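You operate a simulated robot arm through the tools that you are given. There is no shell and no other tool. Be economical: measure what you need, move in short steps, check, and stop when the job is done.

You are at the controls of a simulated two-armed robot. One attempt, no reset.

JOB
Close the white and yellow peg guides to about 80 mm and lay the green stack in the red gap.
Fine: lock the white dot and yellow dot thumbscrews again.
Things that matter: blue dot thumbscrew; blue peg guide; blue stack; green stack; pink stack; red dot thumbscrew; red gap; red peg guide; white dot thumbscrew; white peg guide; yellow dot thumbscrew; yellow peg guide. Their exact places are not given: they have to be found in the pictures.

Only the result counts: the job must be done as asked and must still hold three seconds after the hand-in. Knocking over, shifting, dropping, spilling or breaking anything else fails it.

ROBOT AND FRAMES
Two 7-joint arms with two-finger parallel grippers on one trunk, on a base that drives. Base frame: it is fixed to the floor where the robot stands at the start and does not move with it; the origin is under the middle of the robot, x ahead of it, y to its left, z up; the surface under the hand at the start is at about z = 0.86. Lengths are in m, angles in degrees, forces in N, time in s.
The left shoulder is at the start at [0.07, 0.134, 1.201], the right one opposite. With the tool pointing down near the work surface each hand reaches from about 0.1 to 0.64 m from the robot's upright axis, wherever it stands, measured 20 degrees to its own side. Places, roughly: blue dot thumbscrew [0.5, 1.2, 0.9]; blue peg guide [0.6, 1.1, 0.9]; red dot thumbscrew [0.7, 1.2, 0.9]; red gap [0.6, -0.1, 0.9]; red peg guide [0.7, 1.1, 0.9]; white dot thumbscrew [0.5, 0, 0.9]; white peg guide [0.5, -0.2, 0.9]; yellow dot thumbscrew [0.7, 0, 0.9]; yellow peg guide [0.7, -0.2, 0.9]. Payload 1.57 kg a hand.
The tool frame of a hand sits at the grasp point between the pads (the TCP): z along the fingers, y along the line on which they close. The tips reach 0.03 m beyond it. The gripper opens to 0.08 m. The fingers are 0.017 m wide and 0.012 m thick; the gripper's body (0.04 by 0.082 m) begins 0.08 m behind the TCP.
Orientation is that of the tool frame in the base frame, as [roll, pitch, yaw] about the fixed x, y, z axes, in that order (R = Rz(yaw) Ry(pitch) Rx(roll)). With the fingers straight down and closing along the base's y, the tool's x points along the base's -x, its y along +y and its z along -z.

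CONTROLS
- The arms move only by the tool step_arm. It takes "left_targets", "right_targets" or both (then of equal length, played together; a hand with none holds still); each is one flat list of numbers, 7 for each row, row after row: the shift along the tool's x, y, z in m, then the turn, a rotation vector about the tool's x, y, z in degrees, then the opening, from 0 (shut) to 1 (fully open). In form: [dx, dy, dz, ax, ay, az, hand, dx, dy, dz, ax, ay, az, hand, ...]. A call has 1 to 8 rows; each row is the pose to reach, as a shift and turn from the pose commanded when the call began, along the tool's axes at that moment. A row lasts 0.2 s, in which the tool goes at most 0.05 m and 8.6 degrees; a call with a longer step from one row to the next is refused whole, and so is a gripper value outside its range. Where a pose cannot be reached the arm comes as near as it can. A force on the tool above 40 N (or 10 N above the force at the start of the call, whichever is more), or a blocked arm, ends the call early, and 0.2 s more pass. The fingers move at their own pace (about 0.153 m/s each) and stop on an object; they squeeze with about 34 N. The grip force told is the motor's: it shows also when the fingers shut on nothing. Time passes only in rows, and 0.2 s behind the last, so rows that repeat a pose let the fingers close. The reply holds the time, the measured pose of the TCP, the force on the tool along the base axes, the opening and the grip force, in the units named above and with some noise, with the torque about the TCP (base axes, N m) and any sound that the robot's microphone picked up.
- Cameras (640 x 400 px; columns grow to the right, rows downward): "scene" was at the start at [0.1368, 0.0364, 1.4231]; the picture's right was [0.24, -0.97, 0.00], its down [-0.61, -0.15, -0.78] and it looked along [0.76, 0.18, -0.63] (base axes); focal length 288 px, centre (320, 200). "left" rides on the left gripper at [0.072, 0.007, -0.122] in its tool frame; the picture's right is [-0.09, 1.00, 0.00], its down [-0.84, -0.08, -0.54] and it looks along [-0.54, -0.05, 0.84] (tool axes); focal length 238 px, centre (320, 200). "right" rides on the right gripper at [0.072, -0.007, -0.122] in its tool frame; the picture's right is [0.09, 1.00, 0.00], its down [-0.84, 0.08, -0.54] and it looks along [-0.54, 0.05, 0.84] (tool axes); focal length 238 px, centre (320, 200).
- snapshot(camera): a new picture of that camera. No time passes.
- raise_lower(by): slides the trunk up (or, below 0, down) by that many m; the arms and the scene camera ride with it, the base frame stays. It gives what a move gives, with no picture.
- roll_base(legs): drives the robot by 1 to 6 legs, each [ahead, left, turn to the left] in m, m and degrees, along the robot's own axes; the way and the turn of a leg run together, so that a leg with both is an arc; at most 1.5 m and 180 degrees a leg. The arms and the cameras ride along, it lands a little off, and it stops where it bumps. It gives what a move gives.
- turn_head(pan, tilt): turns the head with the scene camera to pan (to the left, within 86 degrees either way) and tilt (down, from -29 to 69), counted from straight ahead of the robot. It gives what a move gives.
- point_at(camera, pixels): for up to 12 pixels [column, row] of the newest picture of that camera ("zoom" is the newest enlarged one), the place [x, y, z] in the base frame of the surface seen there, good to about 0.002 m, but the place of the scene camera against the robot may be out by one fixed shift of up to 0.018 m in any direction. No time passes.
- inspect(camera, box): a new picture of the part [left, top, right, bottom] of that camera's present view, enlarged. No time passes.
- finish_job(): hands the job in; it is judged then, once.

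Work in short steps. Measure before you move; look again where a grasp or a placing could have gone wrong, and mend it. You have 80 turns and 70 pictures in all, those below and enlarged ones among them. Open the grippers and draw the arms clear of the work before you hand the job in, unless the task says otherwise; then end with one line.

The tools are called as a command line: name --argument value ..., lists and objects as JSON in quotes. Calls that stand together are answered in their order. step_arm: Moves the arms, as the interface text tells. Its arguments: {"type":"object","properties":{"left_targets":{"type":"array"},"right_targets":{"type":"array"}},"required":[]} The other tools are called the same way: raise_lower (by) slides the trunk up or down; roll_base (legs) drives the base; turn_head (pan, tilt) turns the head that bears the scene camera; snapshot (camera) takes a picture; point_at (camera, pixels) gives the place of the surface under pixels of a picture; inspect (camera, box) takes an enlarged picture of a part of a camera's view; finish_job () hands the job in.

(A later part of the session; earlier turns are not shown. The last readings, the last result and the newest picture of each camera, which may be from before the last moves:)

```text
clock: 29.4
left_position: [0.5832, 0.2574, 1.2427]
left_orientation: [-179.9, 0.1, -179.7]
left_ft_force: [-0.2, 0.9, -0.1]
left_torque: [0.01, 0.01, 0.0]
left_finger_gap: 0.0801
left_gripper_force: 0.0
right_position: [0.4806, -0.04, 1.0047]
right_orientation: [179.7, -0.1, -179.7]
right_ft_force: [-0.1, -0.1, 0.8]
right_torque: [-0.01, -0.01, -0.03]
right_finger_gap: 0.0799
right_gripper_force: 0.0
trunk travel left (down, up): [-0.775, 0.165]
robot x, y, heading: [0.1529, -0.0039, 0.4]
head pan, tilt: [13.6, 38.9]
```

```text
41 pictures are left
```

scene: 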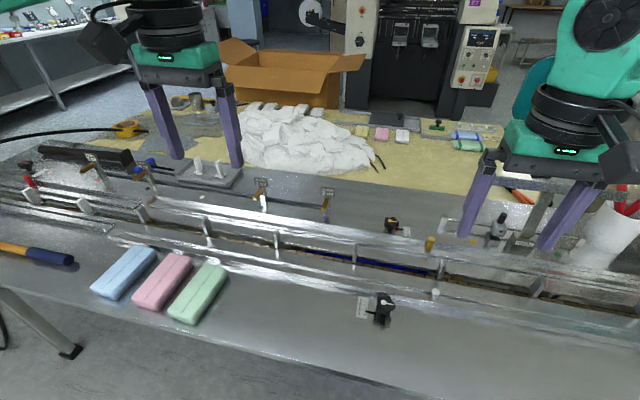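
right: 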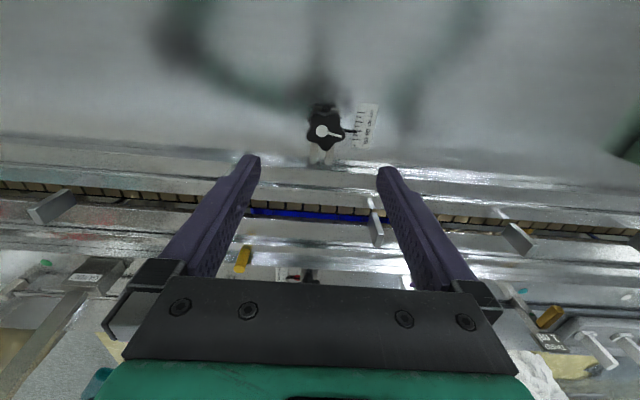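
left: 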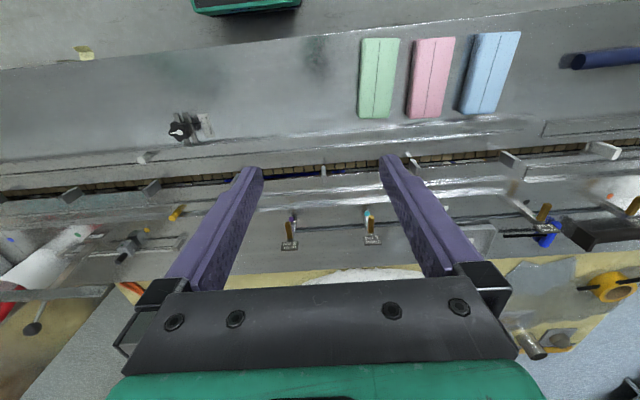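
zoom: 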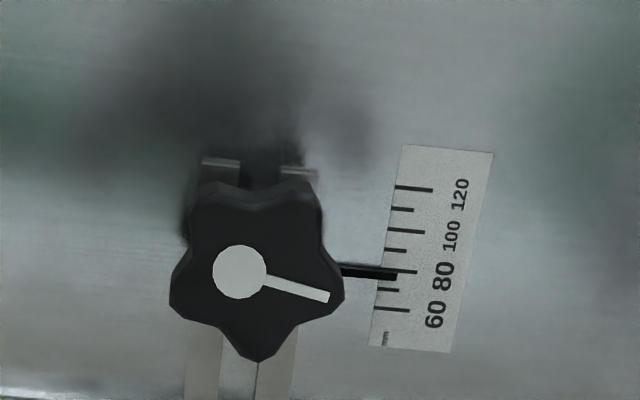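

White reads ≈79–80. The knob stays at x≈0.478; now relock: rotate the hand −62° above the knob, then descend, close and turn clockwise.

step_arm --right_targets '[0.003, 0.0075, 0.01, 0, 0, -8, 0.9, 0.003, 0.0075, 0.02, 0, 0, -16, 0.9, 0.003, 0.0075, 0.03, 0, 0, -24, 0.9, 0.003, 0.0075, 0.04, 0, 0, -32, 0.9, 0.003, 0.0075, 0.04, 0, 0, -40, 0.9, 0.003, 0.0075, 0.04, 0, 0, -48, 0.9, 0.003, 0.0075, 0.04, 0, 0, -56, 0.9, 0.003, 0.0075, 0.04, 0, 0, -62, 0.9]'

snapshot --camera "right"

```text
clock: 31.1
left_position: [0.5837, 0.2564, 1.2418]
left_orientation: [180.0, 0.0, -179.8]
left_ft_force: [0.3, -0.5, -0.2]
left_torque: [0.0, 0.01, -0.01]
left_finger_gap: 0.0798
left_gripper_force: 0.1
right_position: [0.478, -0.0349, 0.9637]
right_orientation: [179.7, 0.4, -117.6]
right_ft_force: [-0.1, 0.2, -0.8]
right_torque: [-0.02, 0.0, -0.01]
right_finger_gap: 0.0719
right_gripper_force: 0.0
trunk travel left (down, up): [-0.775, 0.165]
robot x, y, heading: [0.1506, -0.0026, 0.3]
head pan, tilt: [13.6, 38.9]
```

```text
40 pictures are left
```

right: 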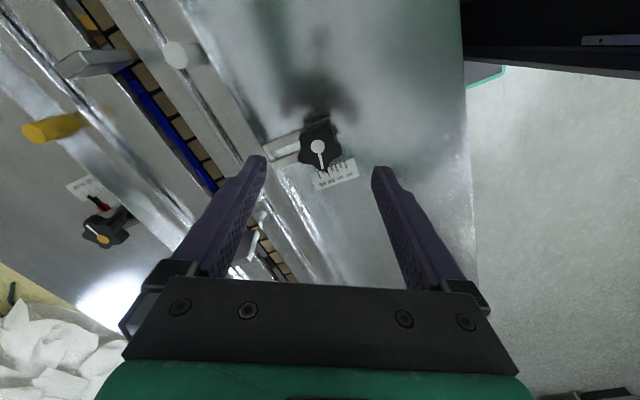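

Knob centred at (319,148). Descend, close, and turn clockwise 64° then 56° more.

step_arm --right_targets '[0, 0, 0.03, 0, 0, 0, 0.9, 0, 0, 0.059, 0, 0, 0, 0.9, 0, 0, 0.059, 0, 0, 0, 0.4, 0, 0, 0.059, 0, 0, 0, 0, 0, 0, 0.059, 0, 0, 0, 0]'

step_arm --right_targets '[0, 0, 0, 0, 0, 8, 0, 0, 0, 0, 0, 0, 16, 0, 0, 0, 0, 0, 0, 24, 0, 0, 0, 0, 0, 0, 32, 0, 0, 0, 0, 0, 0, 40, 0, 0, 0, 0, 0, 0, 48, 0, 0, 0, 0, 0, 0, 56, 0, 0, 0, 0, 0, 0, 64, 0]'

step_arm --right_targets '[0, 0, 0, 0, 0, 8, 0, 0, 0, 0, 0, 0, 16, 0, 0, 0, 0, 0, 0, 24, 0, 0, 0, 0, 0, 0, 32, 0, 0, 0, 0, 0, 0, 40, 0, 0, 0, 0, 0, 0, 48, 0, 0, 0, 0, 0, 0, 56, 0, 0, 0, 0, 0, 0, 64, 0]'

inspect --camera "right" --box '[240, 100, 400, 240]'

```text
clock: 32.4
left_position: [0.5864, 0.2557, 1.2405]
left_orientation: [179.9, 0.0, -179.7]
left_ft_force: [-0.7, 0.9, 0.7]
left_torque: [0.0, -0.04, -0.03]
left_finger_gap: 0.08
left_gripper_force: 0.0
right_position: [0.4797, -0.0331, 0.9033]
right_orientation: [179.7, 0.4, -117.8]
right_ft_force: [11.0, -3.6, 6.2]
right_torque: [0.1, -0.83, -0.02]
right_finger_gap: 0.0388
right_gripper_force: 44.3
trunk travel left (down, up): [-0.775, 0.165]
robot x, y, heading: [0.1503, 0.0028, 0.2]
head pan, tilt: [13.6, 38.9]
```

```text
clock: 34.1
left_position: [0.5853, 0.2581, 1.2407]
left_orientation: [-179.9, -0.1, -179.8]
left_ft_force: [-0.1, -0.6, 0.5]
left_torque: [-0.01, -0.01, -0.01]
left_finger_gap: 0.0799
left_gripper_force: 0.1
right_position: [0.4779, -0.0334, 0.9045]
right_orientation: [179.8, -0.3, 178.2]
right_ft_force: [-1.4, 8.1, -18.4]
right_torque: [0.24, -0.45, -0.01]
right_finger_gap: 0.0389
right_gripper_force: 44.8
trunk travel left (down, up): [-0.775, 0.165]
robot x, y, heading: [0.154, -0.0013, 0.2]
head pan, tilt: [13.6, 38.9]
```

```text
clock: 36.0
left_position: [0.5863, 0.2589, 1.2408]
left_orientation: [-179.8, -0.1, -179.7]
left_ft_force: [-0.1, -0.3, -0.3]
left_torque: [0.01, -0.02, 0.0]
left_finger_gap: 0.0801
left_gripper_force: 0.0
right_position: [0.479, -0.0331, 0.9041]
right_orientation: [-179.9, -0.5, 114.1]
right_ft_force: [-3.4, 11.8, -22.8]
right_torque: [0.62, 0.01, 0.0]
right_finger_gap: 0.0385
right_gripper_force: 44.0
trunk travel left (down, up): [-0.775, 0.165]
robot x, y, heading: [0.1487, -0.0049, 0.4]
head pan, tilt: [13.6, 38.9]
```

```text
2.86 times, centred on (320, 170) of right
```

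zoom: 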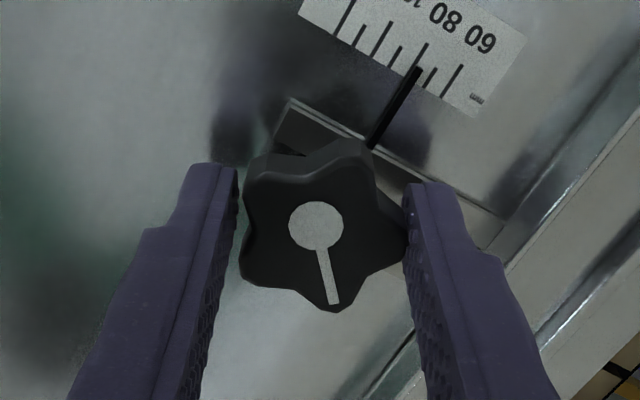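

No resistance yet after 126° clockwise. Regrip: open, rise, unwind 72°, and continue.

step_arm --right_targets '[0, 0, 0, 0, 0, 0, 0.8, 0, 0, 0, 0, 0, 0, 0.9, 0, 0, -0.02, 0, 0, 0, 0.9, 0, 0, -0.04, 0, 0, -8, 0.9, 0, 0, -0.04, 0, 0, -16, 0.9, 0, 0, -0.04, 0, 0, -24, 0.9, 0, 0, -0.04, 0, 0, -32, 0.9, 0, 0, -0.04, 0, 0, -40, 0.9]'

step_arm --right_targets '[0, 0, 0, 0, 0, -8, 0.9, 0, 0, 0, 0, 0, -16, 0.9, 0, 0, 0, 0, 0, -24, 0.9, 0, 0, 0, 0, 0, -32, 0.9, 0, 0, 0.02, 0, 0, -32, 0.9, 0, 0, 0.04, 0, 0, -32, 0.9, 0, 0, 0.04, 0, 0, -32, 0.2, 0, 0, 0.04, 0, 0, -32, 0]'

step_arm --right_targets '[0, 0, 0, 0, 0, 0, 0, 0, 0, 0, 0, 0, 8, 0, 0, 0, 0, 0, 0, 16, 0, 0, 0, 0, 0, 0, 24, 0, 0, 0, 0, 0, 0, 32, 0, 0, 0, 0, 0, 0, 38, 0]'

inspect --camera "right" --box '[240, 100, 400, 240]'

```text
clock: 37.8
left_position: [0.5839, 0.2559, 1.2422]
left_orientation: [-180.0, 0.2, -179.7]
left_ft_force: [-0.2, 0.2, -0.6]
left_torque: [0.0, 0.02, 0.0]
left_finger_gap: 0.08
left_gripper_force: 0.0
right_position: [0.4774, -0.036, 0.9449]
right_orientation: [179.8, -0.4, 154.5]
right_ft_force: [-0.6, 0.0, 0.7]
right_torque: [-0.01, 0.0, -0.02]
right_finger_gap: 0.0723
right_gripper_force: 0.0
trunk travel left (down, up): [-0.775, 0.165]
robot x, y, heading: [0.1537, 0.0015, 0.4]
head pan, tilt: [13.6, 38.9]
```

```text
clock: 39.5
left_position: [0.584, 0.2569, 1.2426]
left_orientation: [-179.9, 0.2, -179.7]
left_ft_force: [-0.7, 0.5, 0.3]
left_torque: [-0.03, -0.01, 0.04]
left_finger_gap: 0.0799
left_gripper_force: 0.0
right_position: [0.4772, -0.0342, 0.9054]
right_orientation: [179.6, -0.1, -173.5]
right_ft_force: [0.3, 8.0, 0.0]
right_torque: [-0.01, 0.05, 0.02]
right_finger_gap: 0.0385
right_gripper_force: 44.0
trunk travel left (down, up): [-0.775, 0.165]
robot x, y, heading: [0.1525, 0.0019, 0.4]
head pan, tilt: [13.6, 38.9]
```

```text
clock: 41.0
left_position: [0.581, 0.2617, 1.2407]
left_orientation: [-179.7, 0.2, -179.8]
left_ft_force: [0.1, 0.8, 0.5]
left_torque: [0.0, 0.0, -0.01]
left_finger_gap: 0.08
left_gripper_force: 0.0
right_position: [0.4766, -0.0315, 0.9051]
right_orientation: [179.7, -0.2, 148.2]
right_ft_force: [-5.1, 16.7, 1.2]
right_torque: [-0.08, -0.78, 0.06]
right_finger_gap: 0.0388
right_gripper_force: 44.1
trunk travel left (down, up): [-0.775, 0.165]
robot x, y, heading: [0.1515, 0.0028, 0.3]
head pan, tilt: [13.6, 38.9]
```

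```text
2.86 times, centred on (320, 170) of right
```

zoom: 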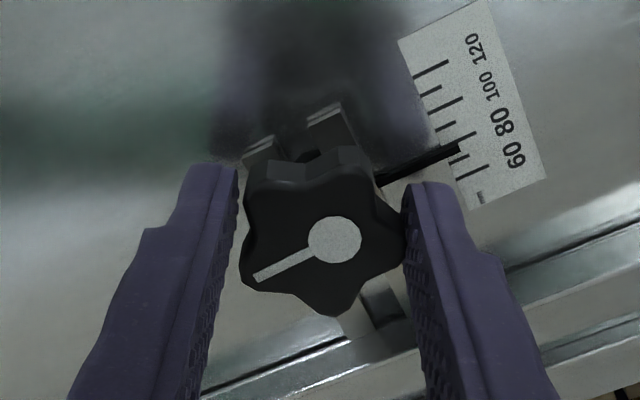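

Total 164° back; line is nearly at its original direction. I continue until a resisting torque shows.

step_arm --right_targets '[0, 0, 0, 0, 0, 6, 0, 0, 0, 0, 0, 0, 12, 0]'

step_arm --right_targets '[0, 0, 0, 0, 0, 6, 0, 0, 0, 0, 0, 0, 12, 0]'

inspect --camera "right" --box '[240, 100, 400, 240]'

```text
clock: 41.5
left_position: [0.5826, 0.2595, 1.2415]
left_orientation: [-179.8, 0.2, -179.7]
left_ft_force: [0.0, -0.9, -0.8]
left_torque: [0.01, -0.01, 0.01]
left_finger_gap: 0.08
left_gripper_force: 0.1
right_position: [0.4793, -0.0332, 0.9051]
right_orientation: [179.8, -0.3, 136.1]
right_ft_force: [2.2, 15.3, 5.2]
right_torque: [0.25, 0.16, 0.42]
right_finger_gap: 0.0381
right_gripper_force: 43.9
trunk travel left (down, up): [-0.775, 0.165]
robot x, y, heading: [0.1545, 0.0025, 0.4]
head pan, tilt: [13.6, 38.9]
```

```text
clock: 42.1
left_position: [0.5852, 0.258, 1.2406]
left_orientation: [-179.9, 0.1, -179.6]
left_ft_force: [-0.4, 0.3, 0.1]
left_torque: [-0.02, 0.02, 0.02]
left_finger_gap: 0.0799
left_gripper_force: 0.1
right_position: [0.4807, -0.0351, 0.9037]
right_orientation: [179.7, -0.1, 124.2]
right_ft_force: [9.1, 8.8, 9.3]
right_torque: [-0.07, -0.24, 1.14]
right_finger_gap: 0.037
right_gripper_force: 42.6
trunk travel left (down, up): [-0.775, 0.165]
robot x, y, heading: [0.1504, 0.0016, 0.4]
head pan, tilt: [13.6, 38.9]
```

```text
2.86 times, centred on (320, 170) of right
```

zoom: 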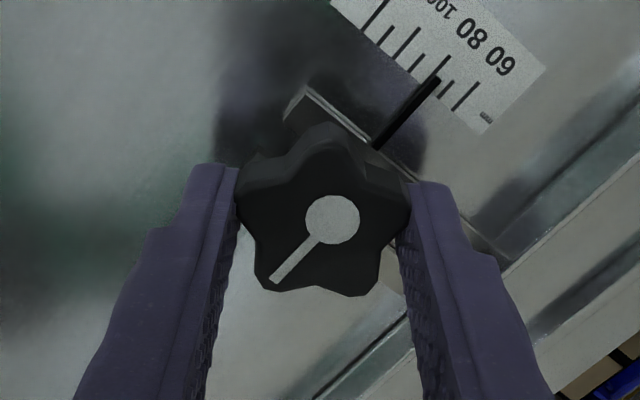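

Torque 1.1 N·m: white is locked again with its line at the original direction. Release and rise, straightening the wrist for a check of the scale on the way to the yellow knob.

step_arm --right_targets '[0, 0, 0, 0, 0, -5, 0.3, 0, 0, 0, 0, 0, -5, 0.8, 0, 0, 0, 0, 0, -5, 0.9, 0, 0, -0.03, 0, 0, -5, 0.9, 0, 0, -0.06, 0, 0, -13, 0.9, 0, 0, -0.1, 0, 0, -21, 0.9, 0, 0, -0.1, 0, 0, -29, 0.9, 0, 0, -0.1, 0, 0, -37, 0.9]'

inspect --camera "right" --box '[260, 70, 400, 160]'

```text
clock: 44.0
left_position: [0.5837, 0.2557, 1.2418]
left_orientation: [180.0, 0.2, -179.8]
left_ft_force: [-0.8, 0.1, -0.9]
left_torque: [-0.05, -0.01, 0.03]
left_finger_gap: 0.0799
left_gripper_force: 0.1
right_position: [0.4786, -0.0354, 1.0061]
right_orientation: [179.7, -0.4, 161.5]
right_ft_force: [-0.3, -1.1, -0.1]
right_torque: [-0.01, -0.02, 0.0]
right_finger_gap: 0.0718
right_gripper_force: 0.1
trunk travel left (down, up): [-0.775, 0.165]
robot x, y, heading: [0.1521, -0.0003, 0.1]
head pan, tilt: [13.6, 38.9]
```

```text
4.44 times, centred on (330, 115) of right
```

zoom: 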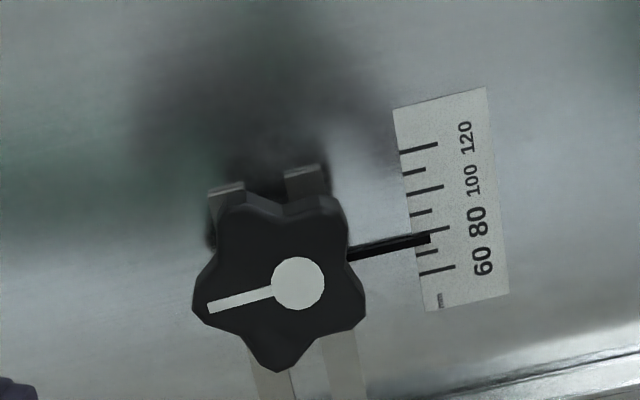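

White reads 80. Move right hand over the yellow thumbscrew, winding to yaw ≈108°.

step_arm --right_targets '[-0.034, 0.012, 0, 0, 0, 7, 0.9, -0.068, 0.024, 0, 0, 0, 14, 0.9, -0.102, 0.036, 0, 0, 0, 21, 0.9, -0.136, 0.048, 0, 0, 0, 28, 0.9, -0.17, 0.06, 0, 0, 0, 35, 0.9, -0.204, 0.072, 0, 0, 0, 42, 0.9, -0.2353, 0.0823, 0, 0, 0, 49, 0.9, -0.2353, 0.0823, 0, 0, 0, 53.5, 0.9]'

snapshot --camera "right"

```text
clock: 45.8
left_position: [0.5831, 0.2551, 1.2427]
left_orientation: [-180.0, 0.1, -179.7]
left_ft_force: [0.0, 0.0, -0.2]
left_torque: [0.01, -0.02, -0.04]
left_finger_gap: 0.0799
left_gripper_force: 0.0
right_position: [0.7285, -0.0328, 1.0059]
right_orientation: [179.8, -0.4, 107.9]
right_ft_force: [0.0, 0.2, 0.7]
right_torque: [0.0, 0.03, -0.04]
right_finger_gap: 0.0721
right_gripper_force: 0.1
trunk travel left (down, up): [-0.775, 0.165]
robot x, y, heading: [0.1496, 0.0017, 0.6]
head pan, tilt: [13.6, 38.9]
```

```text
35 pictures are left
```

right: 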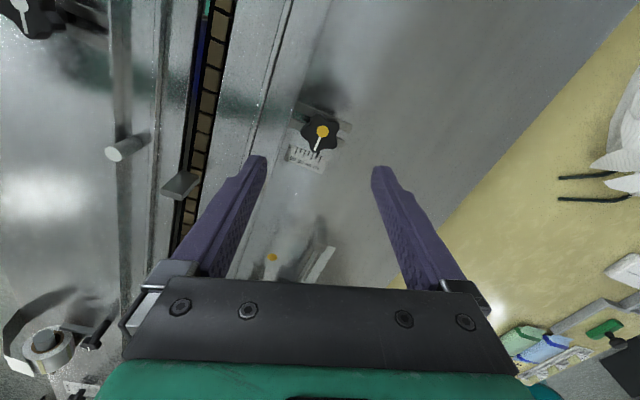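

point_at --camera "right" --pixels '[[321, 131], [317, 150], [305, 137], [339, 137], [310, 118], [336, 118], [325, 265], [318, 135]]'

inspect --camera "right" --box '[270, 90, 370, 180]'

```text
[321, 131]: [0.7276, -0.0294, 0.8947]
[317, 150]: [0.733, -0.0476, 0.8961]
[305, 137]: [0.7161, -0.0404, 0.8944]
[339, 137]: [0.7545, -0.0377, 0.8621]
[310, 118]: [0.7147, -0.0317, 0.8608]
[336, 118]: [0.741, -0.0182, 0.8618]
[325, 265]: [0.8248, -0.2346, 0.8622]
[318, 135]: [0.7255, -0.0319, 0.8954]
```

```text
4.44 times, centred on (320, 135) of right
```

zoom: 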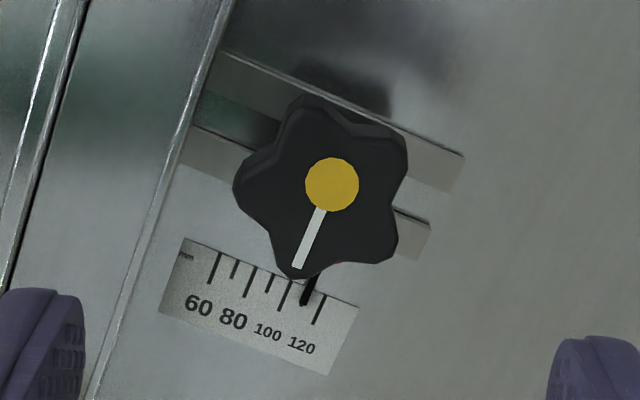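

Knob centre ≈(0.7275,-0.033), hand is aligned. Descend, close and turn counter-clockwise.

step_arm --right_targets '[0, 0, 0.04, 0, 0, 0, 0.9, 0, 0, 0.08, 0, 0, 0, 0.9, 0, 0, 0.1, 0, 0, 0, 0.9, 0, 0, 0.1, 0, 0, 0, 0.4, 0, 0, 0.1, 0, 0, 0, 0, 0, 0, 0.1, 0, 0, 0, 0]'

step_arm --right_targets '[0, 0, 0, 0, 0, -8, 0, 0, 0, 0, 0, 0, -16, 0, 0, 0, 0, 0, 0, -24, 0, 0, 0, 0, 0, 0, -32, 0, 0, 0, 0, 0, 0, -40, 0, 0, 0, 0, 0, 0, -48, 0, 0, 0, 0, 0, 0, -56, 0, 0, 0, 0, 0, 0, -64, 0]'

step_arm --right_targets '[0, 0, 0, 0, 0, -8, 0, 0, 0, 0, 0, 0, -16, 0, 0, 0, 0, 0, 0, -24, 0, 0, 0, 0, 0, 0, -32, 0, 0, 0, 0, 0, 0, -40, 0, 0, 0, 0, 0, 0, -48, 0, 0, 0, 0, 0, 0, -56, 0, 0, 0, 0, 0, 0, -64, 0]'

inspect --camera "right" --box '[240, 100, 400, 240]'

```text
clock: 47.1
left_position: [0.5812, 0.2548, 1.2425]
left_orientation: [-180.0, 0.2, -179.7]
left_ft_force: [0.4, -0.5, -0.1]
left_torque: [0.0, 0.04, 0.03]
left_finger_gap: 0.0798
left_gripper_force: 0.1
right_position: [0.7243, -0.0324, 0.9081]
right_orientation: [179.6, -0.4, 107.8]
right_ft_force: [8.1, -1.7, 28.7]
right_torque: [-0.49, 1.33, 0.11]
right_finger_gap: 0.0463
right_gripper_force: 33.4
trunk travel left (down, up): [-0.775, 0.165]
robot x, y, heading: [0.1516, -0.0018, 0.2]
head pan, tilt: [13.6, 38.9]
```

```text
clock: 49.0
left_position: [0.5737, 0.2563, 1.2443]
left_orientation: [-179.9, 0.5, -179.6]
left_ft_force: [0.1, -0.1, -0.1]
left_torque: [0.02, -0.03, -0.03]
left_finger_gap: 0.0799
left_gripper_force: 0.0
right_position: [0.7201, -0.031, 0.9072]
right_orientation: [179.7, -0.2, 172.0]
right_ft_force: [-30.5, 6.6, 8.1]
right_torque: [0.31, 0.52, 0.05]
right_finger_gap: 0.0372
right_gripper_force: 43.7
trunk travel left (down, up): [-0.775, 0.165]
robot x, y, heading: [0.1534, 0.0001, 0.2]
head pan, tilt: [13.6, 38.9]
```

```text
clock: 50.7
left_position: [0.581, 0.2548, 1.2438]
left_orientation: [-180.0, 0.2, -179.8]
left_ft_force: [-0.3, -0.4, -0.2]
left_torque: [-0.02, 0.02, 0.01]
left_finger_gap: 0.0801
left_gripper_force: 0.1
right_position: [0.675, -0.0336, 0.9093]
right_orientation: [179.9, 0.8, -152.1]
right_ft_force: [-1.3, -9.3, 17.2]
right_torque: [-0.41, 0.11, 0.09]
right_finger_gap: 0.0
right_gripper_force: 21.0
right hand out of reach, approached as far as the arm can: row 3, 4, 5, 6, 7, 8
trunk travel left (down, up): [-0.775, 0.165]
robot x, y, heading: [0.1499, -0.0002, 0.3]
head pan, tilt: [13.6, 38.9]
stopped in row 8 (right hand): the force on the tool passed its limit at 43 N (the readings are from after the stop); the commanded pose is now the measured one
```

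```text
2.86 times, centred on (320, 170) of right
```

zoom: 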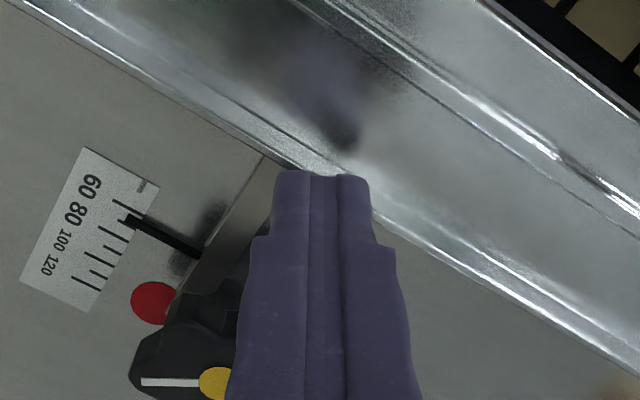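

The hand hit its reach limit and slipped off the yellow knob, and it pushed the yellow rail in (pointer now ≈68). I lift the hand and drive a bit closer.

step_arm --right_targets '[0, 0, -0.03, 0, 0, 0, 0, 0, 0, -0.06, 0, 0, 0, 0, 0, 0, -0.1, 0, 0, 8, 0.3, 0, 0, -0.1, 0, 0, 16, 0.6, 0, 0, -0.1, 0, 0, 24, 0.8, 0, 0, -0.1, 0, 0, 28, 0.9]'

roll_base --legs '[[0.08, 0, 0]]'

snapshot --camera "right"

```text
clock: 52.1
left_position: [0.5837, 0.2548, 1.2428]
left_orientation: [-180.0, 0.2, -179.7]
left_ft_force: [0.3, -0.8, -0.2]
left_torque: [-0.02, -0.05, -0.02]
left_finger_gap: 0.0798
left_gripper_force: 0.0
right_position: [0.6755, -0.0326, 1.0059]
right_orientation: [179.5, 0.3, 180.0]
right_ft_force: [0.3, 0.8, 0.8]
right_torque: [-0.01, 0.03, -0.03]
right_finger_gap: 0.072
right_gripper_force: 0.1
trunk travel left (down, up): [-0.775, 0.165]
robot x, y, heading: [0.1533, -0.0026, 0.3]
head pan, tilt: [13.6, 38.9]
```

```text
clock: 53.2
left_position: [0.6579, 0.2559, 1.2441]
left_orientation: [-180.0, 0.4, -179.7]
left_ft_force: [-1.1, 0.8, 0.3]
left_torque: [0.03, -0.03, 0.02]
left_finger_gap: 0.0798
left_gripper_force: 0.0
right_position: [0.7516, -0.0317, 1.0102]
right_orientation: [179.5, 0.6, -179.9]
right_ft_force: [-0.6, 0.3, -0.2]
right_torque: [0.0, -0.04, -0.03]
right_finger_gap: 0.0719
right_gripper_force: 0.0
trunk travel left (down, up): [-0.775, 0.165]
robot x, y, heading: [0.2321, -0.0006, 0.3]
head pan, tilt: [13.6, 38.9]
```

```text
32 pictures are left
```

right: 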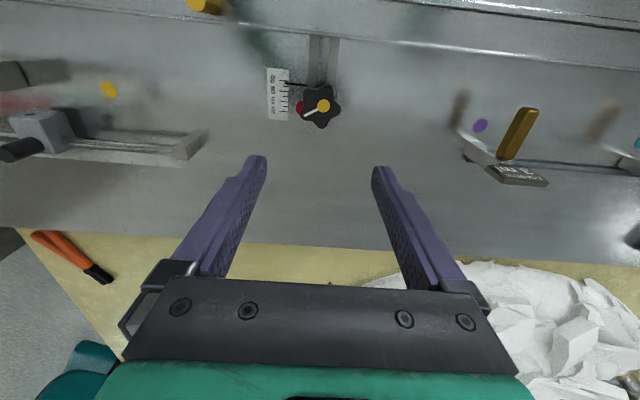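

inspect --camera "right" --box '[255, 55, 365, 140]'

point_at --camera "right" --pixels '[[324, 106], [307, 113], [319, 90], [320, 126], [337, 112], [204, 4], [286, 83], [282, 96]]'

```text
4.71 times, centred on (310, 98) of right
```

zoom: 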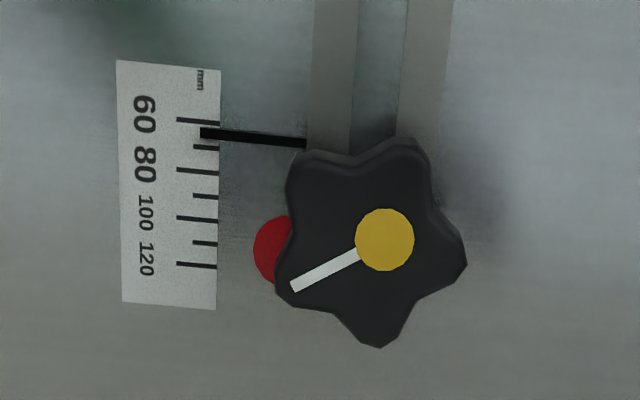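

```text
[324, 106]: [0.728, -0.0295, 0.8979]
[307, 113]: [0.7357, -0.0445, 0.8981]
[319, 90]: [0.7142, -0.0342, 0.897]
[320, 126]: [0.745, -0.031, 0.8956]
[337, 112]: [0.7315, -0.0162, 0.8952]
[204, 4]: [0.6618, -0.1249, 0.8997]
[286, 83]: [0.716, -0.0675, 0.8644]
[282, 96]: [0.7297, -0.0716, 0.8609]
```

Line is ~27° CCW; pointer reads ≈63. Retry with the closer base: hand to the knob centre at yaw 135°, hover lower and look.

step_arm --right_targets '[0.008, 0, 0.01, 0, 0, 8, 0.9, 0.016, 0, 0.02, 0, 0, 16, 0.9, 0.0236, 0, 0.03, 0, 0, 24, 0.9, 0.0236, 0, 0.04, 0, 0, 32, 0.9, 0.0236, 0, 0.05, 0, 0, 40, 0.9, 0.0236, 0, 0.06, 0, 0, 45, 0.9, 0.0236, 0, 0.06, 0, 0, 45, 0.9]'

snapshot --camera "right"

```text
clock: 54.8
left_position: [0.6623, 0.2572, 1.2425]
left_orientation: [180.0, 0.1, -179.7]
left_ft_force: [0.1, -0.2, -0.7]
left_torque: [-0.02, -0.01, -0.01]
left_finger_gap: 0.0804
left_gripper_force: 0.0
right_position: [0.7306, -0.0309, 0.9454]
right_orientation: [179.2, -0.1, 134.9]
right_ft_force: [-0.7, -0.1, -0.3]
right_torque: [0.01, -0.01, -0.02]
right_finger_gap: 0.0719
right_gripper_force: 0.2
trunk travel left (down, up): [-0.775, 0.165]
robot x, y, heading: [0.2327, 0.0015, 0.3]
head pan, tilt: [13.6, 38.9]
```

```text
30 pictures are left
```

right: 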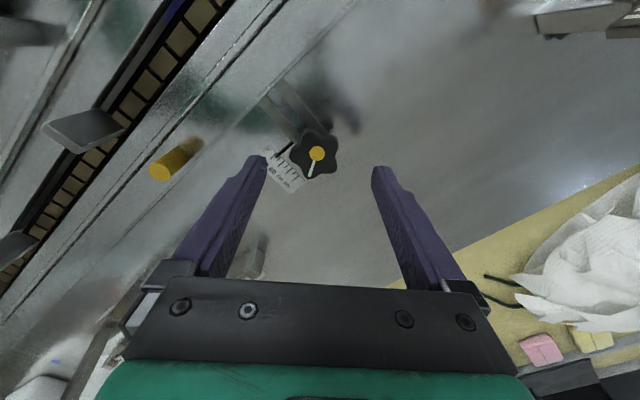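

Knob at (315,157), nearly centred; small correction, descend, close.

step_arm --right_targets '[0.0007, -0.003, 0.02, 0, 0, 0, 0.9, 0.0007, -0.003, 0.041, 0, 0, 0, 0.9, 0.0007, -0.003, 0.041, 0, 0, 0, 0.4, 0.0007, -0.003, 0.041, 0, 0, 0, 0, 0.0007, -0.003, 0.041, 0, 0, 0, 0]'

inspect --camera "right" --box '[240, 100, 400, 240]'

```text
clock: 56.0
left_position: [0.6634, 0.2563, 1.2419]
left_orientation: [-180.0, 0.2, -179.7]
left_ft_force: [0.2, 1.0, -0.8]
left_torque: [0.01, -0.03, -0.01]
left_finger_gap: 0.0798
left_gripper_force: 0.2
right_position: [0.7284, -0.0326, 0.9043]
right_orientation: [179.4, -0.1, 135.1]
right_ft_force: [2.7, -1.4, 1.5]
right_torque: [-0.37, 0.06, 0.02]
right_finger_gap: 0.0387
right_gripper_force: 43.8
trunk travel left (down, up): [-0.775, 0.165]
robot x, y, heading: [0.2317, 0.0002, 0.2]
head pan, tilt: [13.6, 38.9]
```

```text
2.86 times, centred on (320, 170) of right
```

zoom: 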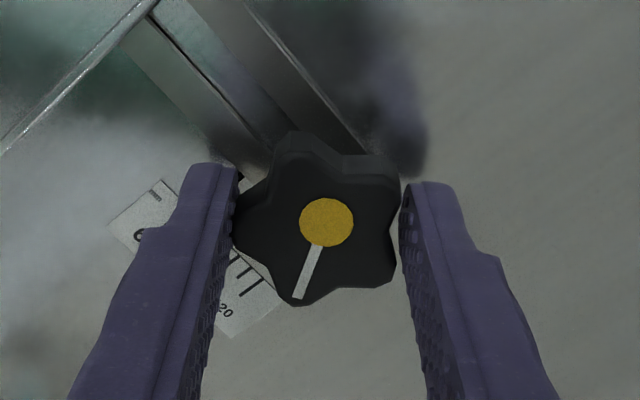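

Clean grip (38.7 mm, low forces). Turn CCW 64° and then more, checking reach.

step_arm --right_targets '[0, 0, 0, 0, 0, -8, 0, 0, 0, 0, 0, 0, -16, 0, 0, 0, 0, 0, 0, -24, 0, 0, 0, 0, 0, 0, -32, 0, 0, 0, 0, 0, 0, -40, 0, 0, 0, 0, 0, 0, -48, 0, 0, 0, 0, 0, 0, -56, 0, 0, 0, 0, 0, 0, -64, 0]'

step_arm --right_targets '[0, 0, 0, 0, 0, -8, 0, 0, 0, 0, 0, 0, -16, 0, 0, 0, 0, 0, 0, -24, 0, 0, 0, 0, 0, 0, -30, 0]'

```text
clock: 57.8
left_position: [0.6629, 0.2545, 1.2436]
left_orientation: [-180.0, 0.3, -179.6]
left_ft_force: [-0.6, 0.7, 1.0]
left_torque: [0.01, 0.01, 0.03]
left_finger_gap: 0.0798
left_gripper_force: 0.0
right_position: [0.728, -0.0336, 0.9042]
right_orientation: [179.8, 0.5, -160.6]
right_ft_force: [-3.2, -2.6, -1.9]
right_torque: [-0.24, 1.2, 0.0]
right_finger_gap: 0.0383
right_gripper_force: 44.0
trunk travel left (down, up): [-0.775, 0.165]
robot x, y, heading: [0.2259, 0.0041, 0.2]
head pan, tilt: [13.6, 38.9]
```

```text
clock: 58.8
left_position: [0.6628, 0.2544, 1.2431]
left_orientation: [180.0, 0.2, -179.7]
left_ft_force: [0.3, 0.0, -0.4]
left_torque: [-0.02, -0.02, -0.05]
left_finger_gap: 0.0802
left_gripper_force: 0.1
right_position: [0.7284, -0.0341, 0.9042]
right_orientation: [179.8, 0.5, -144.8]
right_ft_force: [-6.4, -4.1, -9.6]
right_torque: [-0.34, 0.3, -0.03]
right_finger_gap: 0.0386
right_gripper_force: 44.1
right hand out of reach, approached as far as the arm can: row 3, 4
trunk travel left (down, up): [-0.775, 0.165]
robot x, y, heading: [0.2336, -0.0015, 0.3]
head pan, tilt: [13.6, 38.9]
```

80° more turned (≈107° total), limit at yaw −145°. Regrip 72° back and continue.

step_arm --right_targets '[0, 0, 0, 0, 0, 0, 0.8, 0, 0, 0, 0, 0, 0, 0.9, 0, 0, -0.02, 0, 0, 0, 0.9, 0, 0, -0.04, 0, 0, 8, 0.9, 0, 0, -0.04, 0, 0, 16, 0.9, 0, 0, -0.04, 0, 0, 24, 0.9, 0, 0, -0.04, 0, 0, 32, 0.9, 0, 0, -0.04, 0, 0, 40, 0.9]'

step_arm --right_targets '[0, 0, 0, 0, 0, 8, 0.9, 0, 0, 0, 0, 0, 16, 0.9, 0, 0, 0, 0, 0, 24, 0.9, 0, 0, 0, 0, 0, 32, 0.9, 0, 0, 0.02, 0, 0, 32, 0.9, 0, 0, 0.04, 0, 0, 32, 0.9, 0, 0, 0.04, 0, 0, 32, 0.2, 0, 0, 0.04, 0, 0, 32, 0]'

step_arm --right_targets '[0, 0, 0, 0, 0, 0, 0, 0, 0, 0, 0, 0, -8, 0, 0, 0, 0, 0, 0, -16, 0, 0, 0, 0, 0, 0, -24, 0, 0, 0, 0, 0, 0, -32, 0, 0, 0, 0, 0, 0, -40, 0, 0, 0, 0, 0, 0, -48, 0, 0, 0, 0, 0, 0, -56, 0]'

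inspect --camera "right" --box '[240, 100, 400, 240]'

```text
clock: 60.6
left_position: [0.6635, 0.2553, 1.2434]
left_orientation: [180.0, 0.1, -179.7]
left_ft_force: [-0.5, -0.5, -0.2]
left_torque: [-0.01, 0.03, 0.01]
left_finger_gap: 0.0801
left_gripper_force: 0.1
right_position: [0.7289, -0.0332, 0.9455]
right_orientation: [179.5, 0.3, 175.0]
right_ft_force: [-0.1, -0.7, -0.5]
right_torque: [0.02, -0.03, -0.01]
right_finger_gap: 0.072
right_gripper_force: 0.0
trunk travel left (down, up): [-0.775, 0.165]
robot x, y, heading: [0.2318, 0.0014, 0.4]
head pan, tilt: [13.6, 38.9]
```

```text
clock: 62.4
left_position: [0.6617, 0.2539, 1.2432]
left_orientation: [179.8, 0.2, -179.8]
left_ft_force: [0.3, 0.0, -0.8]
left_torque: [-0.01, 0.04, 0.02]
left_finger_gap: 0.0802
left_gripper_force: 0.2
right_position: [0.7314, -0.0341, 0.9029]
right_orientation: [179.4, 0.0, 143.0]
right_ft_force: [-4.1, -8.0, -0.9]
right_torque: [-0.66, 0.32, 0.02]
right_finger_gap: 0.0384
right_gripper_force: 43.6
trunk travel left (down, up): [-0.775, 0.165]
robot x, y, heading: [0.2295, -0.001, -0.0]
head pan, tilt: [13.6, 38.9]
```

```text
clock: 64.2
left_position: [0.6637, 0.2562, 1.2417]
left_orientation: [180.0, 0.1, -179.8]
left_ft_force: [0.4, 0.1, 0.7]
left_torque: [-0.02, -0.01, 0.02]
left_finger_gap: 0.0801
left_gripper_force: 0.0
right_position: [0.7299, -0.0332, 0.9036]
right_orientation: [179.5, 0.5, -160.8]
right_ft_force: [-9.9, -1.2, -23.3]
right_torque: [-0.23, 0.8, -0.38]
right_finger_gap: 0.0384
right_gripper_force: 43.8
trunk travel left (down, up): [-0.775, 0.165]
robot x, y, heading: [0.2314, 0.0022, 0.5]
head pan, tilt: [13.6, 38.9]
```

```text
2.86 times, centred on (320, 170) of right
```

zoom: 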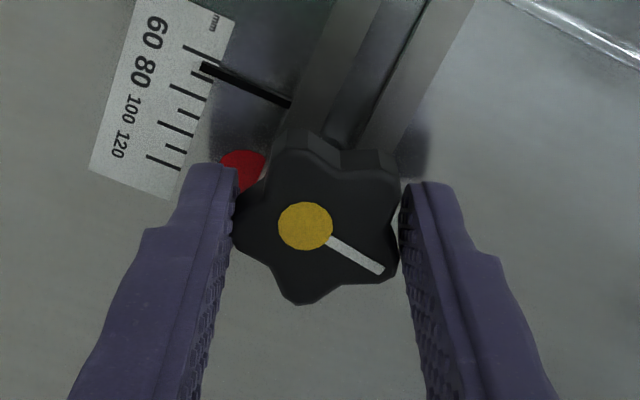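

The stop torque begins (≈163° total): yellow is loose. Release, rise, straighten and move above the yellow peg.

step_arm --right_targets '[0, 0, 0, 0, 0, 3, 0.4, 0, 0, 0, 0, 0, 3, 0.9, 0, 0, -0.03, 0, 0, 3, 0.9, 0, 0, -0.06, 0, 0, 8, 0.8, 0.034, -0.023, -0.08, 0, 0, 12, 0.6, 0.068, -0.046, -0.08, 0, 0, 16, 0.6, 0.102, -0.0685, -0.08, 0, 0, 19, 0.6, 0.102, -0.0685, -0.08, 0, 0, 19, 0.6]'

snapshot --camera "right"

```text
clock: 66.0
left_position: [0.6625, 0.257, 1.243]
left_orientation: [-179.9, 0.0, -179.6]
left_ft_force: [-0.5, -0.5, -0.4]
left_torque: [-0.04, 0.02, -0.02]
left_finger_gap: 0.08
left_gripper_force: 0.0
right_position: [0.6569, -0.1341, 0.9813]
right_orientation: [179.4, 0.4, -179.8]
right_ft_force: [0.2, 0.4, 0.3]
right_torque: [-0.02, 0.01, -0.04]
right_finger_gap: 0.048
right_gripper_force: 0.1
trunk travel left (down, up): [-0.775, 0.165]
robot x, y, heading: [0.2261, 0.0029, 0.3]
head pan, tilt: [13.6, 38.9]
```

```text
27 pictures are left
```

right: 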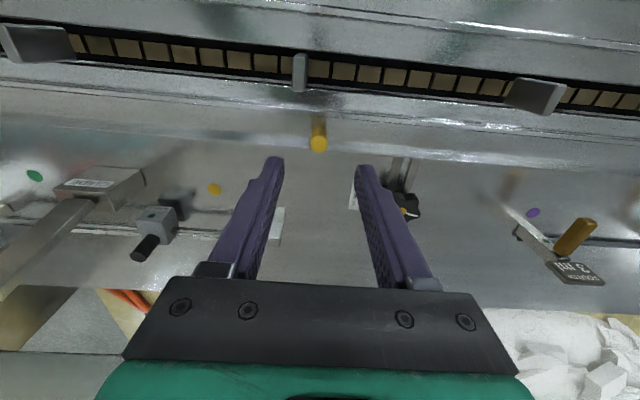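

point_at --camera "right" --pixels '[[318, 143], [311, 143], [326, 143], [318, 137], [318, 149], [300, 60], [330, 98], [330, 93], [330, 104], [330, 110]]'

inspect --camera "right" --box '[340, 140, 430, 240]'

```text
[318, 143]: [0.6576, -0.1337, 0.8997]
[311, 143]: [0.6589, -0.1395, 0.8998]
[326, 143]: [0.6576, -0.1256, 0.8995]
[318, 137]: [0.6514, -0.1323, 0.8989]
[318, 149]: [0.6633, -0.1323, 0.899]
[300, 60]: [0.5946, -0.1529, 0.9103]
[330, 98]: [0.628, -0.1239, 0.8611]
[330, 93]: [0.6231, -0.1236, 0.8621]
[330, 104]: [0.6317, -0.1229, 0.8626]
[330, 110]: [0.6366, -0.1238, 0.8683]
```

```text
4.00 times, centred on (385, 190) of right
```

zoom: 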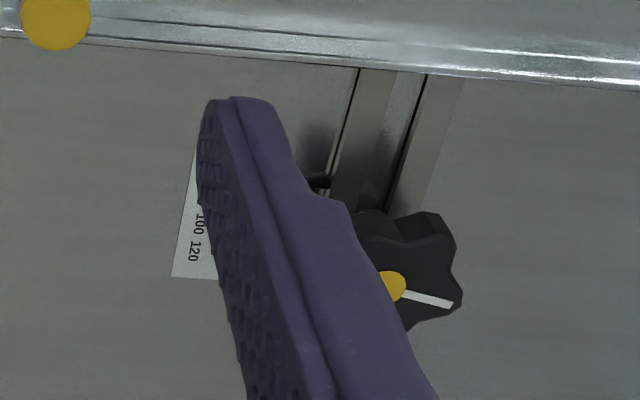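

Peg centre (0.6575,-0.1325), reading ≈64; it must go +8 mm. Descend, grip and pull +x 8 mm.

step_arm --right_targets '[0, 0.0015, 0.04, 0, 0, 0, 0.6, 0, 0.0015, 0.078, 0, 0, 0, 0.6, 0, 0.0015, 0.078, 0, 0, 0, 0.2, 0, 0.0015, 0.078, 0, 0, 0, 0, 0, 0.0015, 0.078, 0, 0, 0, 0]'

step_arm --right_targets '[-0.004, 0, 0, 0, 0, 0, 0, -0.008, 0, 0, 0, 0, 0, 0, -0.008, 0, 0, 0, 0, 0, 0]'

step_arm --right_targets '[0, 0, 0, 0, 0, 0, 0.4, 0, 0, 0, 0, 0, 0, 0.6, 0, 0, -0.03, 0, 0, 0, 0.8, -0.015, 0.03, -0.06, 0, 0, 0, 0.9, -0.03, 0.06, -0.09, 0, 0, 0, 0.9, -0.06, 0.1, -0.1, 0, 0, 0, 0.9]'

inspect --camera "right" --box '[250, 50, 370, 160]'

```text
clock: 67.2
left_position: [0.6624, 0.2523, 1.244]
left_orientation: [179.8, 0.3, -179.8]
left_ft_force: [-1.1, 0.5, -0.3]
left_torque: [-0.01, -0.01, -0.02]
left_finger_gap: 0.0796
left_gripper_force: 0.0
right_position: [0.6539, -0.1328, 0.9046]
right_orientation: [179.4, 0.4, 180.0]
right_ft_force: [0.5, -15.0, 4.3]
right_torque: [-1.14, -0.49, -0.11]
right_finger_gap: 0.0157
right_gripper_force: 30.9
trunk travel left (down, up): [-0.775, 0.165]
robot x, y, heading: [0.2336, 0.0008, 0.5]
head pan, tilt: [13.6, 38.9]
```

```text
clock: 68.0
left_position: [0.6634, 0.2516, 1.2431]
left_orientation: [179.8, 0.1, -179.6]
left_ft_force: [0.3, 0.8, -0.5]
left_torque: [-0.04, -0.02, 0.01]
left_finger_gap: 0.0801
left_gripper_force: 0.1
right_position: [0.6636, -0.1346, 0.9036]
right_orientation: [179.5, 0.3, -179.9]
right_ft_force: [-2.3, -13.7, -11.7]
right_torque: [-1.01, -0.43, 0.02]
right_finger_gap: 0.0158
right_gripper_force: 31.3
trunk travel left (down, up): [-0.775, 0.165]
robot x, y, heading: [0.2349, -0.0027, 0.5]
head pan, tilt: [13.6, 38.9]
```

```text
refused: row 6 steps farther than a row can; nothing moved
```

```text
3.64 times, centred on (310, 105) of right
```

zoom: 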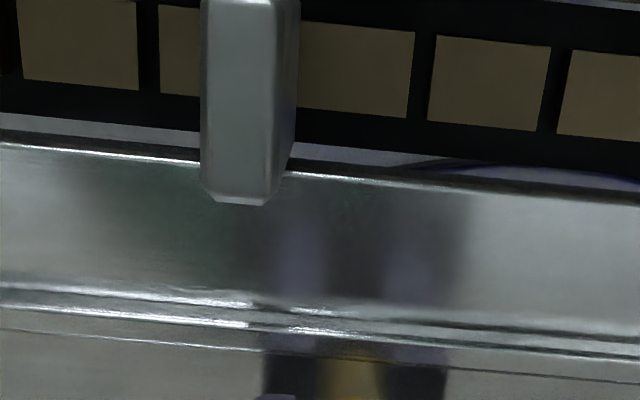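

Rail slid ~8 mm. Release and move over to read the yellow scale (shorter final step).

step_arm --right_targets '[0, 0, 0, 0, 0, 0, 0.4, 0, 0, 0, 0, 0, 0, 0.6, 0, 0, -0.03, 0, 0, 0, 0.8, -0.015, 0.03, -0.06, 0, 0, 0, 0.9, -0.03, 0.06, -0.09, 0, 0, 0, 0.9, -0.05, 0.085, -0.1, 0, 0, 0, 0.9, -0.063, 0.1, -0.1, 0, 0, 0, 0.9]'

inspect --camera "right" --box '[230, 60, 370, 160]'

```text
clock: 69.6
left_position: [0.6637, 0.2565, 1.2417]
left_orientation: [-180.0, 0.1, -179.7]
left_ft_force: [0.2, 0.7, 0.1]
left_torque: [-0.01, 0.01, -0.06]
left_finger_gap: 0.0801
left_gripper_force: 0.0
right_position: [0.7278, -0.0287, 1.0057]
right_orientation: [179.5, 0.4, -179.9]
right_ft_force: [-0.2, -0.4, 0.0]
right_torque: [-0.01, -0.01, -0.02]
right_finger_gap: 0.0719
right_gripper_force: 0.2
trunk travel left (down, up): [-0.775, 0.165]
robot x, y, heading: [0.2271, 0.0003, 0.3]
head pan, tilt: [13.6, 38.9]
```

```text
4.00 times, centred on (300, 110) of right
```

zoom: 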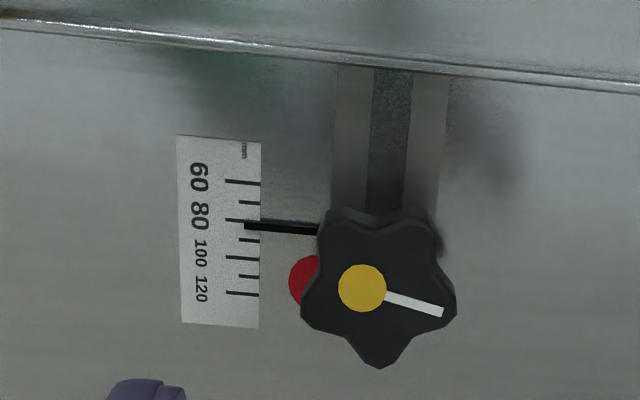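

point_at --camera "zoom" --pixels '[[240, 181], [238, 220], [237, 257], [238, 293], [250, 226], [262, 226], [285, 228], [362, 288]]'

```text
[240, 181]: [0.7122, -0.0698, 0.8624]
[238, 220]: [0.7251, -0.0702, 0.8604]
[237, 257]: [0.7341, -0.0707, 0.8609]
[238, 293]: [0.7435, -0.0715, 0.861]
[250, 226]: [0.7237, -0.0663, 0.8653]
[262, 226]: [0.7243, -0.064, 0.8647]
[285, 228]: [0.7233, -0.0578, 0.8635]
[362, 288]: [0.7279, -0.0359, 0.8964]
```

Yellow reads ≈80. Relock: wind hand −19°, descend, grip, and turn clockwise.

step_arm --right_targets '[-0.001, -0.0043, 0.02, 0, 0, -8, 0.9, -0.001, -0.0043, 0.05, 0, 0, -16, 0.9, -0.001, -0.0043, 0.08, 0, 0, -19, 0.9, -0.001, -0.0043, 0.101, 0, 0, -19, 0.9, -0.001, -0.0043, 0.101, 0, 0, -19, 0.4, -0.001, -0.0043, 0.101, 0, 0, -19, 0, -0.001, -0.0043, 0.101, 0, 0, -19, 0]'

step_arm --right_targets '[0, 0, 0, 0, 0, 8, 0, 0, 0, 0, 0, 0, 16, 0, 0, 0, 0, 0, 0, 24, 0, 0, 0, 0, 0, 0, 32, 0, 0, 0, 0, 0, 0, 40, 0, 0, 0, 0, 0, 0, 48, 0, 0, 0, 0, 0, 0, 56, 0, 0, 0, 0, 0, 0, 64, 0]'

step_arm --right_targets '[0, 0, 0, 0, 0, 8, 0, 0, 0, 0, 0, 0, 16, 0, 0, 0, 0, 0, 0, 24, 0, 0, 0, 0, 0, 0, 30, 0]'

inspect --camera "right" --box '[240, 100, 400, 240]'

```text
clock: 71.2
left_position: [0.6624, 0.2554, 1.2422]
left_orientation: [-180.0, 0.1, -179.7]
left_ft_force: [0.4, -0.4, 0.4]
left_torque: [-0.02, -0.03, 0.02]
left_finger_gap: 0.08
left_gripper_force: 0.0
right_position: [0.7278, -0.034, 0.9066]
right_orientation: [179.7, 0.7, -160.8]
right_ft_force: [1.3, -1.9, -0.1]
right_torque: [-0.2, -0.4, 0.0]
right_finger_gap: 0.0388
right_gripper_force: 43.7
trunk travel left (down, up): [-0.775, 0.165]
robot x, y, heading: [0.229, -0.0008, 0.0]
head pan, tilt: [13.6, 38.9]
```

```text
clock: 73.0
left_position: [0.6639, 0.2559, 1.2422]
left_orientation: [-180.0, 0.1, -179.7]
left_ft_force: [0.4, 0.3, -0.2]
left_torque: [0.01, 0.0, -0.03]
left_finger_gap: 0.08
left_gripper_force: 0.0
right_position: [0.7285, -0.0326, 0.907]
right_orientation: [179.3, 0.1, 134.9]
right_ft_force: [13.2, -0.3, 14.2]
right_torque: [-1.06, -0.64, 0.02]
right_finger_gap: 0.0385
right_gripper_force: 43.9
trunk travel left (down, up): [-0.775, 0.165]
robot x, y, heading: [0.2278, 0.0009, 0.2]
head pan, tilt: [13.6, 38.9]
```

```text
clock: 74.0
left_position: [0.665, 0.2568, 1.2411]
left_orientation: [180.0, 0.0, -179.6]
left_ft_force: [0.3, -0.6, 0.5]
left_torque: [0.01, -0.03, 0.03]
left_finger_gap: 0.08
left_gripper_force: 0.0
right_position: [0.7293, -0.033, 0.9063]
right_orientation: [179.4, -0.4, 104.9]
right_ft_force: [18.1, 0.8, 16.5]
right_torque: [-0.88, -0.61, 0.03]
right_finger_gap: 0.0385
right_gripper_force: 44.3
trunk travel left (down, up): [-0.775, 0.165]
robot x, y, heading: [0.234, -0.002, 0.1]
head pan, tilt: [13.6, 38.9]
```

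```text
2.86 times, centred on (320, 170) of right
```

zoom: 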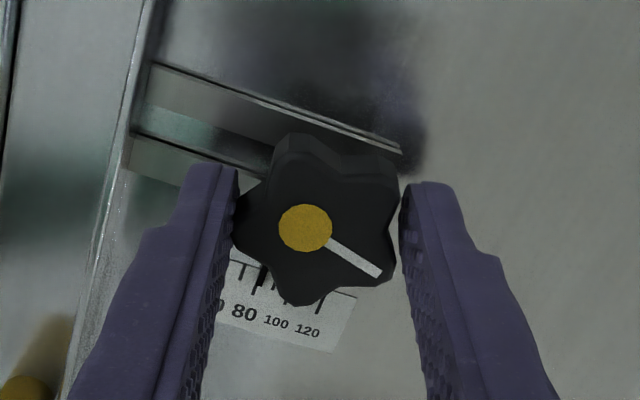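

94° done. Regrip: open, rise, unwind 40° and check the pointer.

step_arm --right_targets '[0, 0, 0, 0, 0, 0, 0.8, 0, 0, 0, 0, 0, 0, 0.9, 0, 0, -0.02, 0, 0, 0, 0.9, 0, 0, -0.04, 0, 0, -8, 0.9, 0, 0, -0.04, 0, 0, -16, 0.9, 0, 0, -0.04, 0, 0, -24, 0.9, 0, 0, -0.04, 0, 0, -32, 0.9, 0, 0, -0.04, 0, 0, -40, 0.9]'

step_arm --right_targets '[0, 0, 0, 0, 0, -8, 0.9, 0, 0, 0, 0, 0, -16, 0.9, 0, 0, 0, 0, 0, -24, 0.9, 0, 0, 0, 0, 0, -32, 0.9, 0, 0, 0, 0, 0, -32, 0.9]'

inspect --camera "right" --box '[240, 80, 380, 180]'

```text
clock: 75.8
left_position: [0.6641, 0.2573, 1.2416]
left_orientation: [180.0, 0.2, -179.6]
left_ft_force: [0.8, 0.3, -0.1]
left_torque: [0.0, 0.01, 0.01]
left_finger_gap: 0.0801
left_gripper_force: 0.1
right_position: [0.7261, -0.0344, 0.9453]
right_orientation: [179.4, 0.1, 145.2]
right_ft_force: [0.3, -0.3, -0.4]
right_torque: [0.0, 0.01, 0.04]
right_finger_gap: 0.0719
right_gripper_force: 0.1
trunk travel left (down, up): [-0.775, 0.165]
robot x, y, heading: [0.2271, -0.0012, 0.4]
head pan, tilt: [13.6, 38.9]
```

```text
clock: 77.0
left_position: [0.6631, 0.257, 1.242]
left_orientation: [180.0, 0.0, -179.6]
left_ft_force: [0.4, 1.0, 0.1]
left_torque: [0.03, -0.02, 0.01]
left_finger_gap: 0.0799
left_gripper_force: 0.0
right_position: [0.7271, -0.0338, 0.946]
right_orientation: [179.6, 0.4, 177.2]
right_ft_force: [0.3, -0.8, -0.5]
right_torque: [-0.03, -0.01, -0.01]
right_finger_gap: 0.0718
right_gripper_force: 0.1
trunk travel left (down, up): [-0.775, 0.165]
robot x, y, heading: [0.2328, 0.0005, 0.1]
head pan, tilt: [13.6, 38.9]
```

```text
4.00 times, centred on (310, 130) of right
```

zoom: 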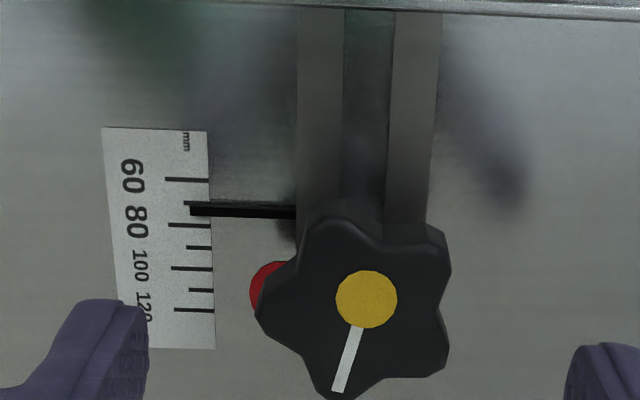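

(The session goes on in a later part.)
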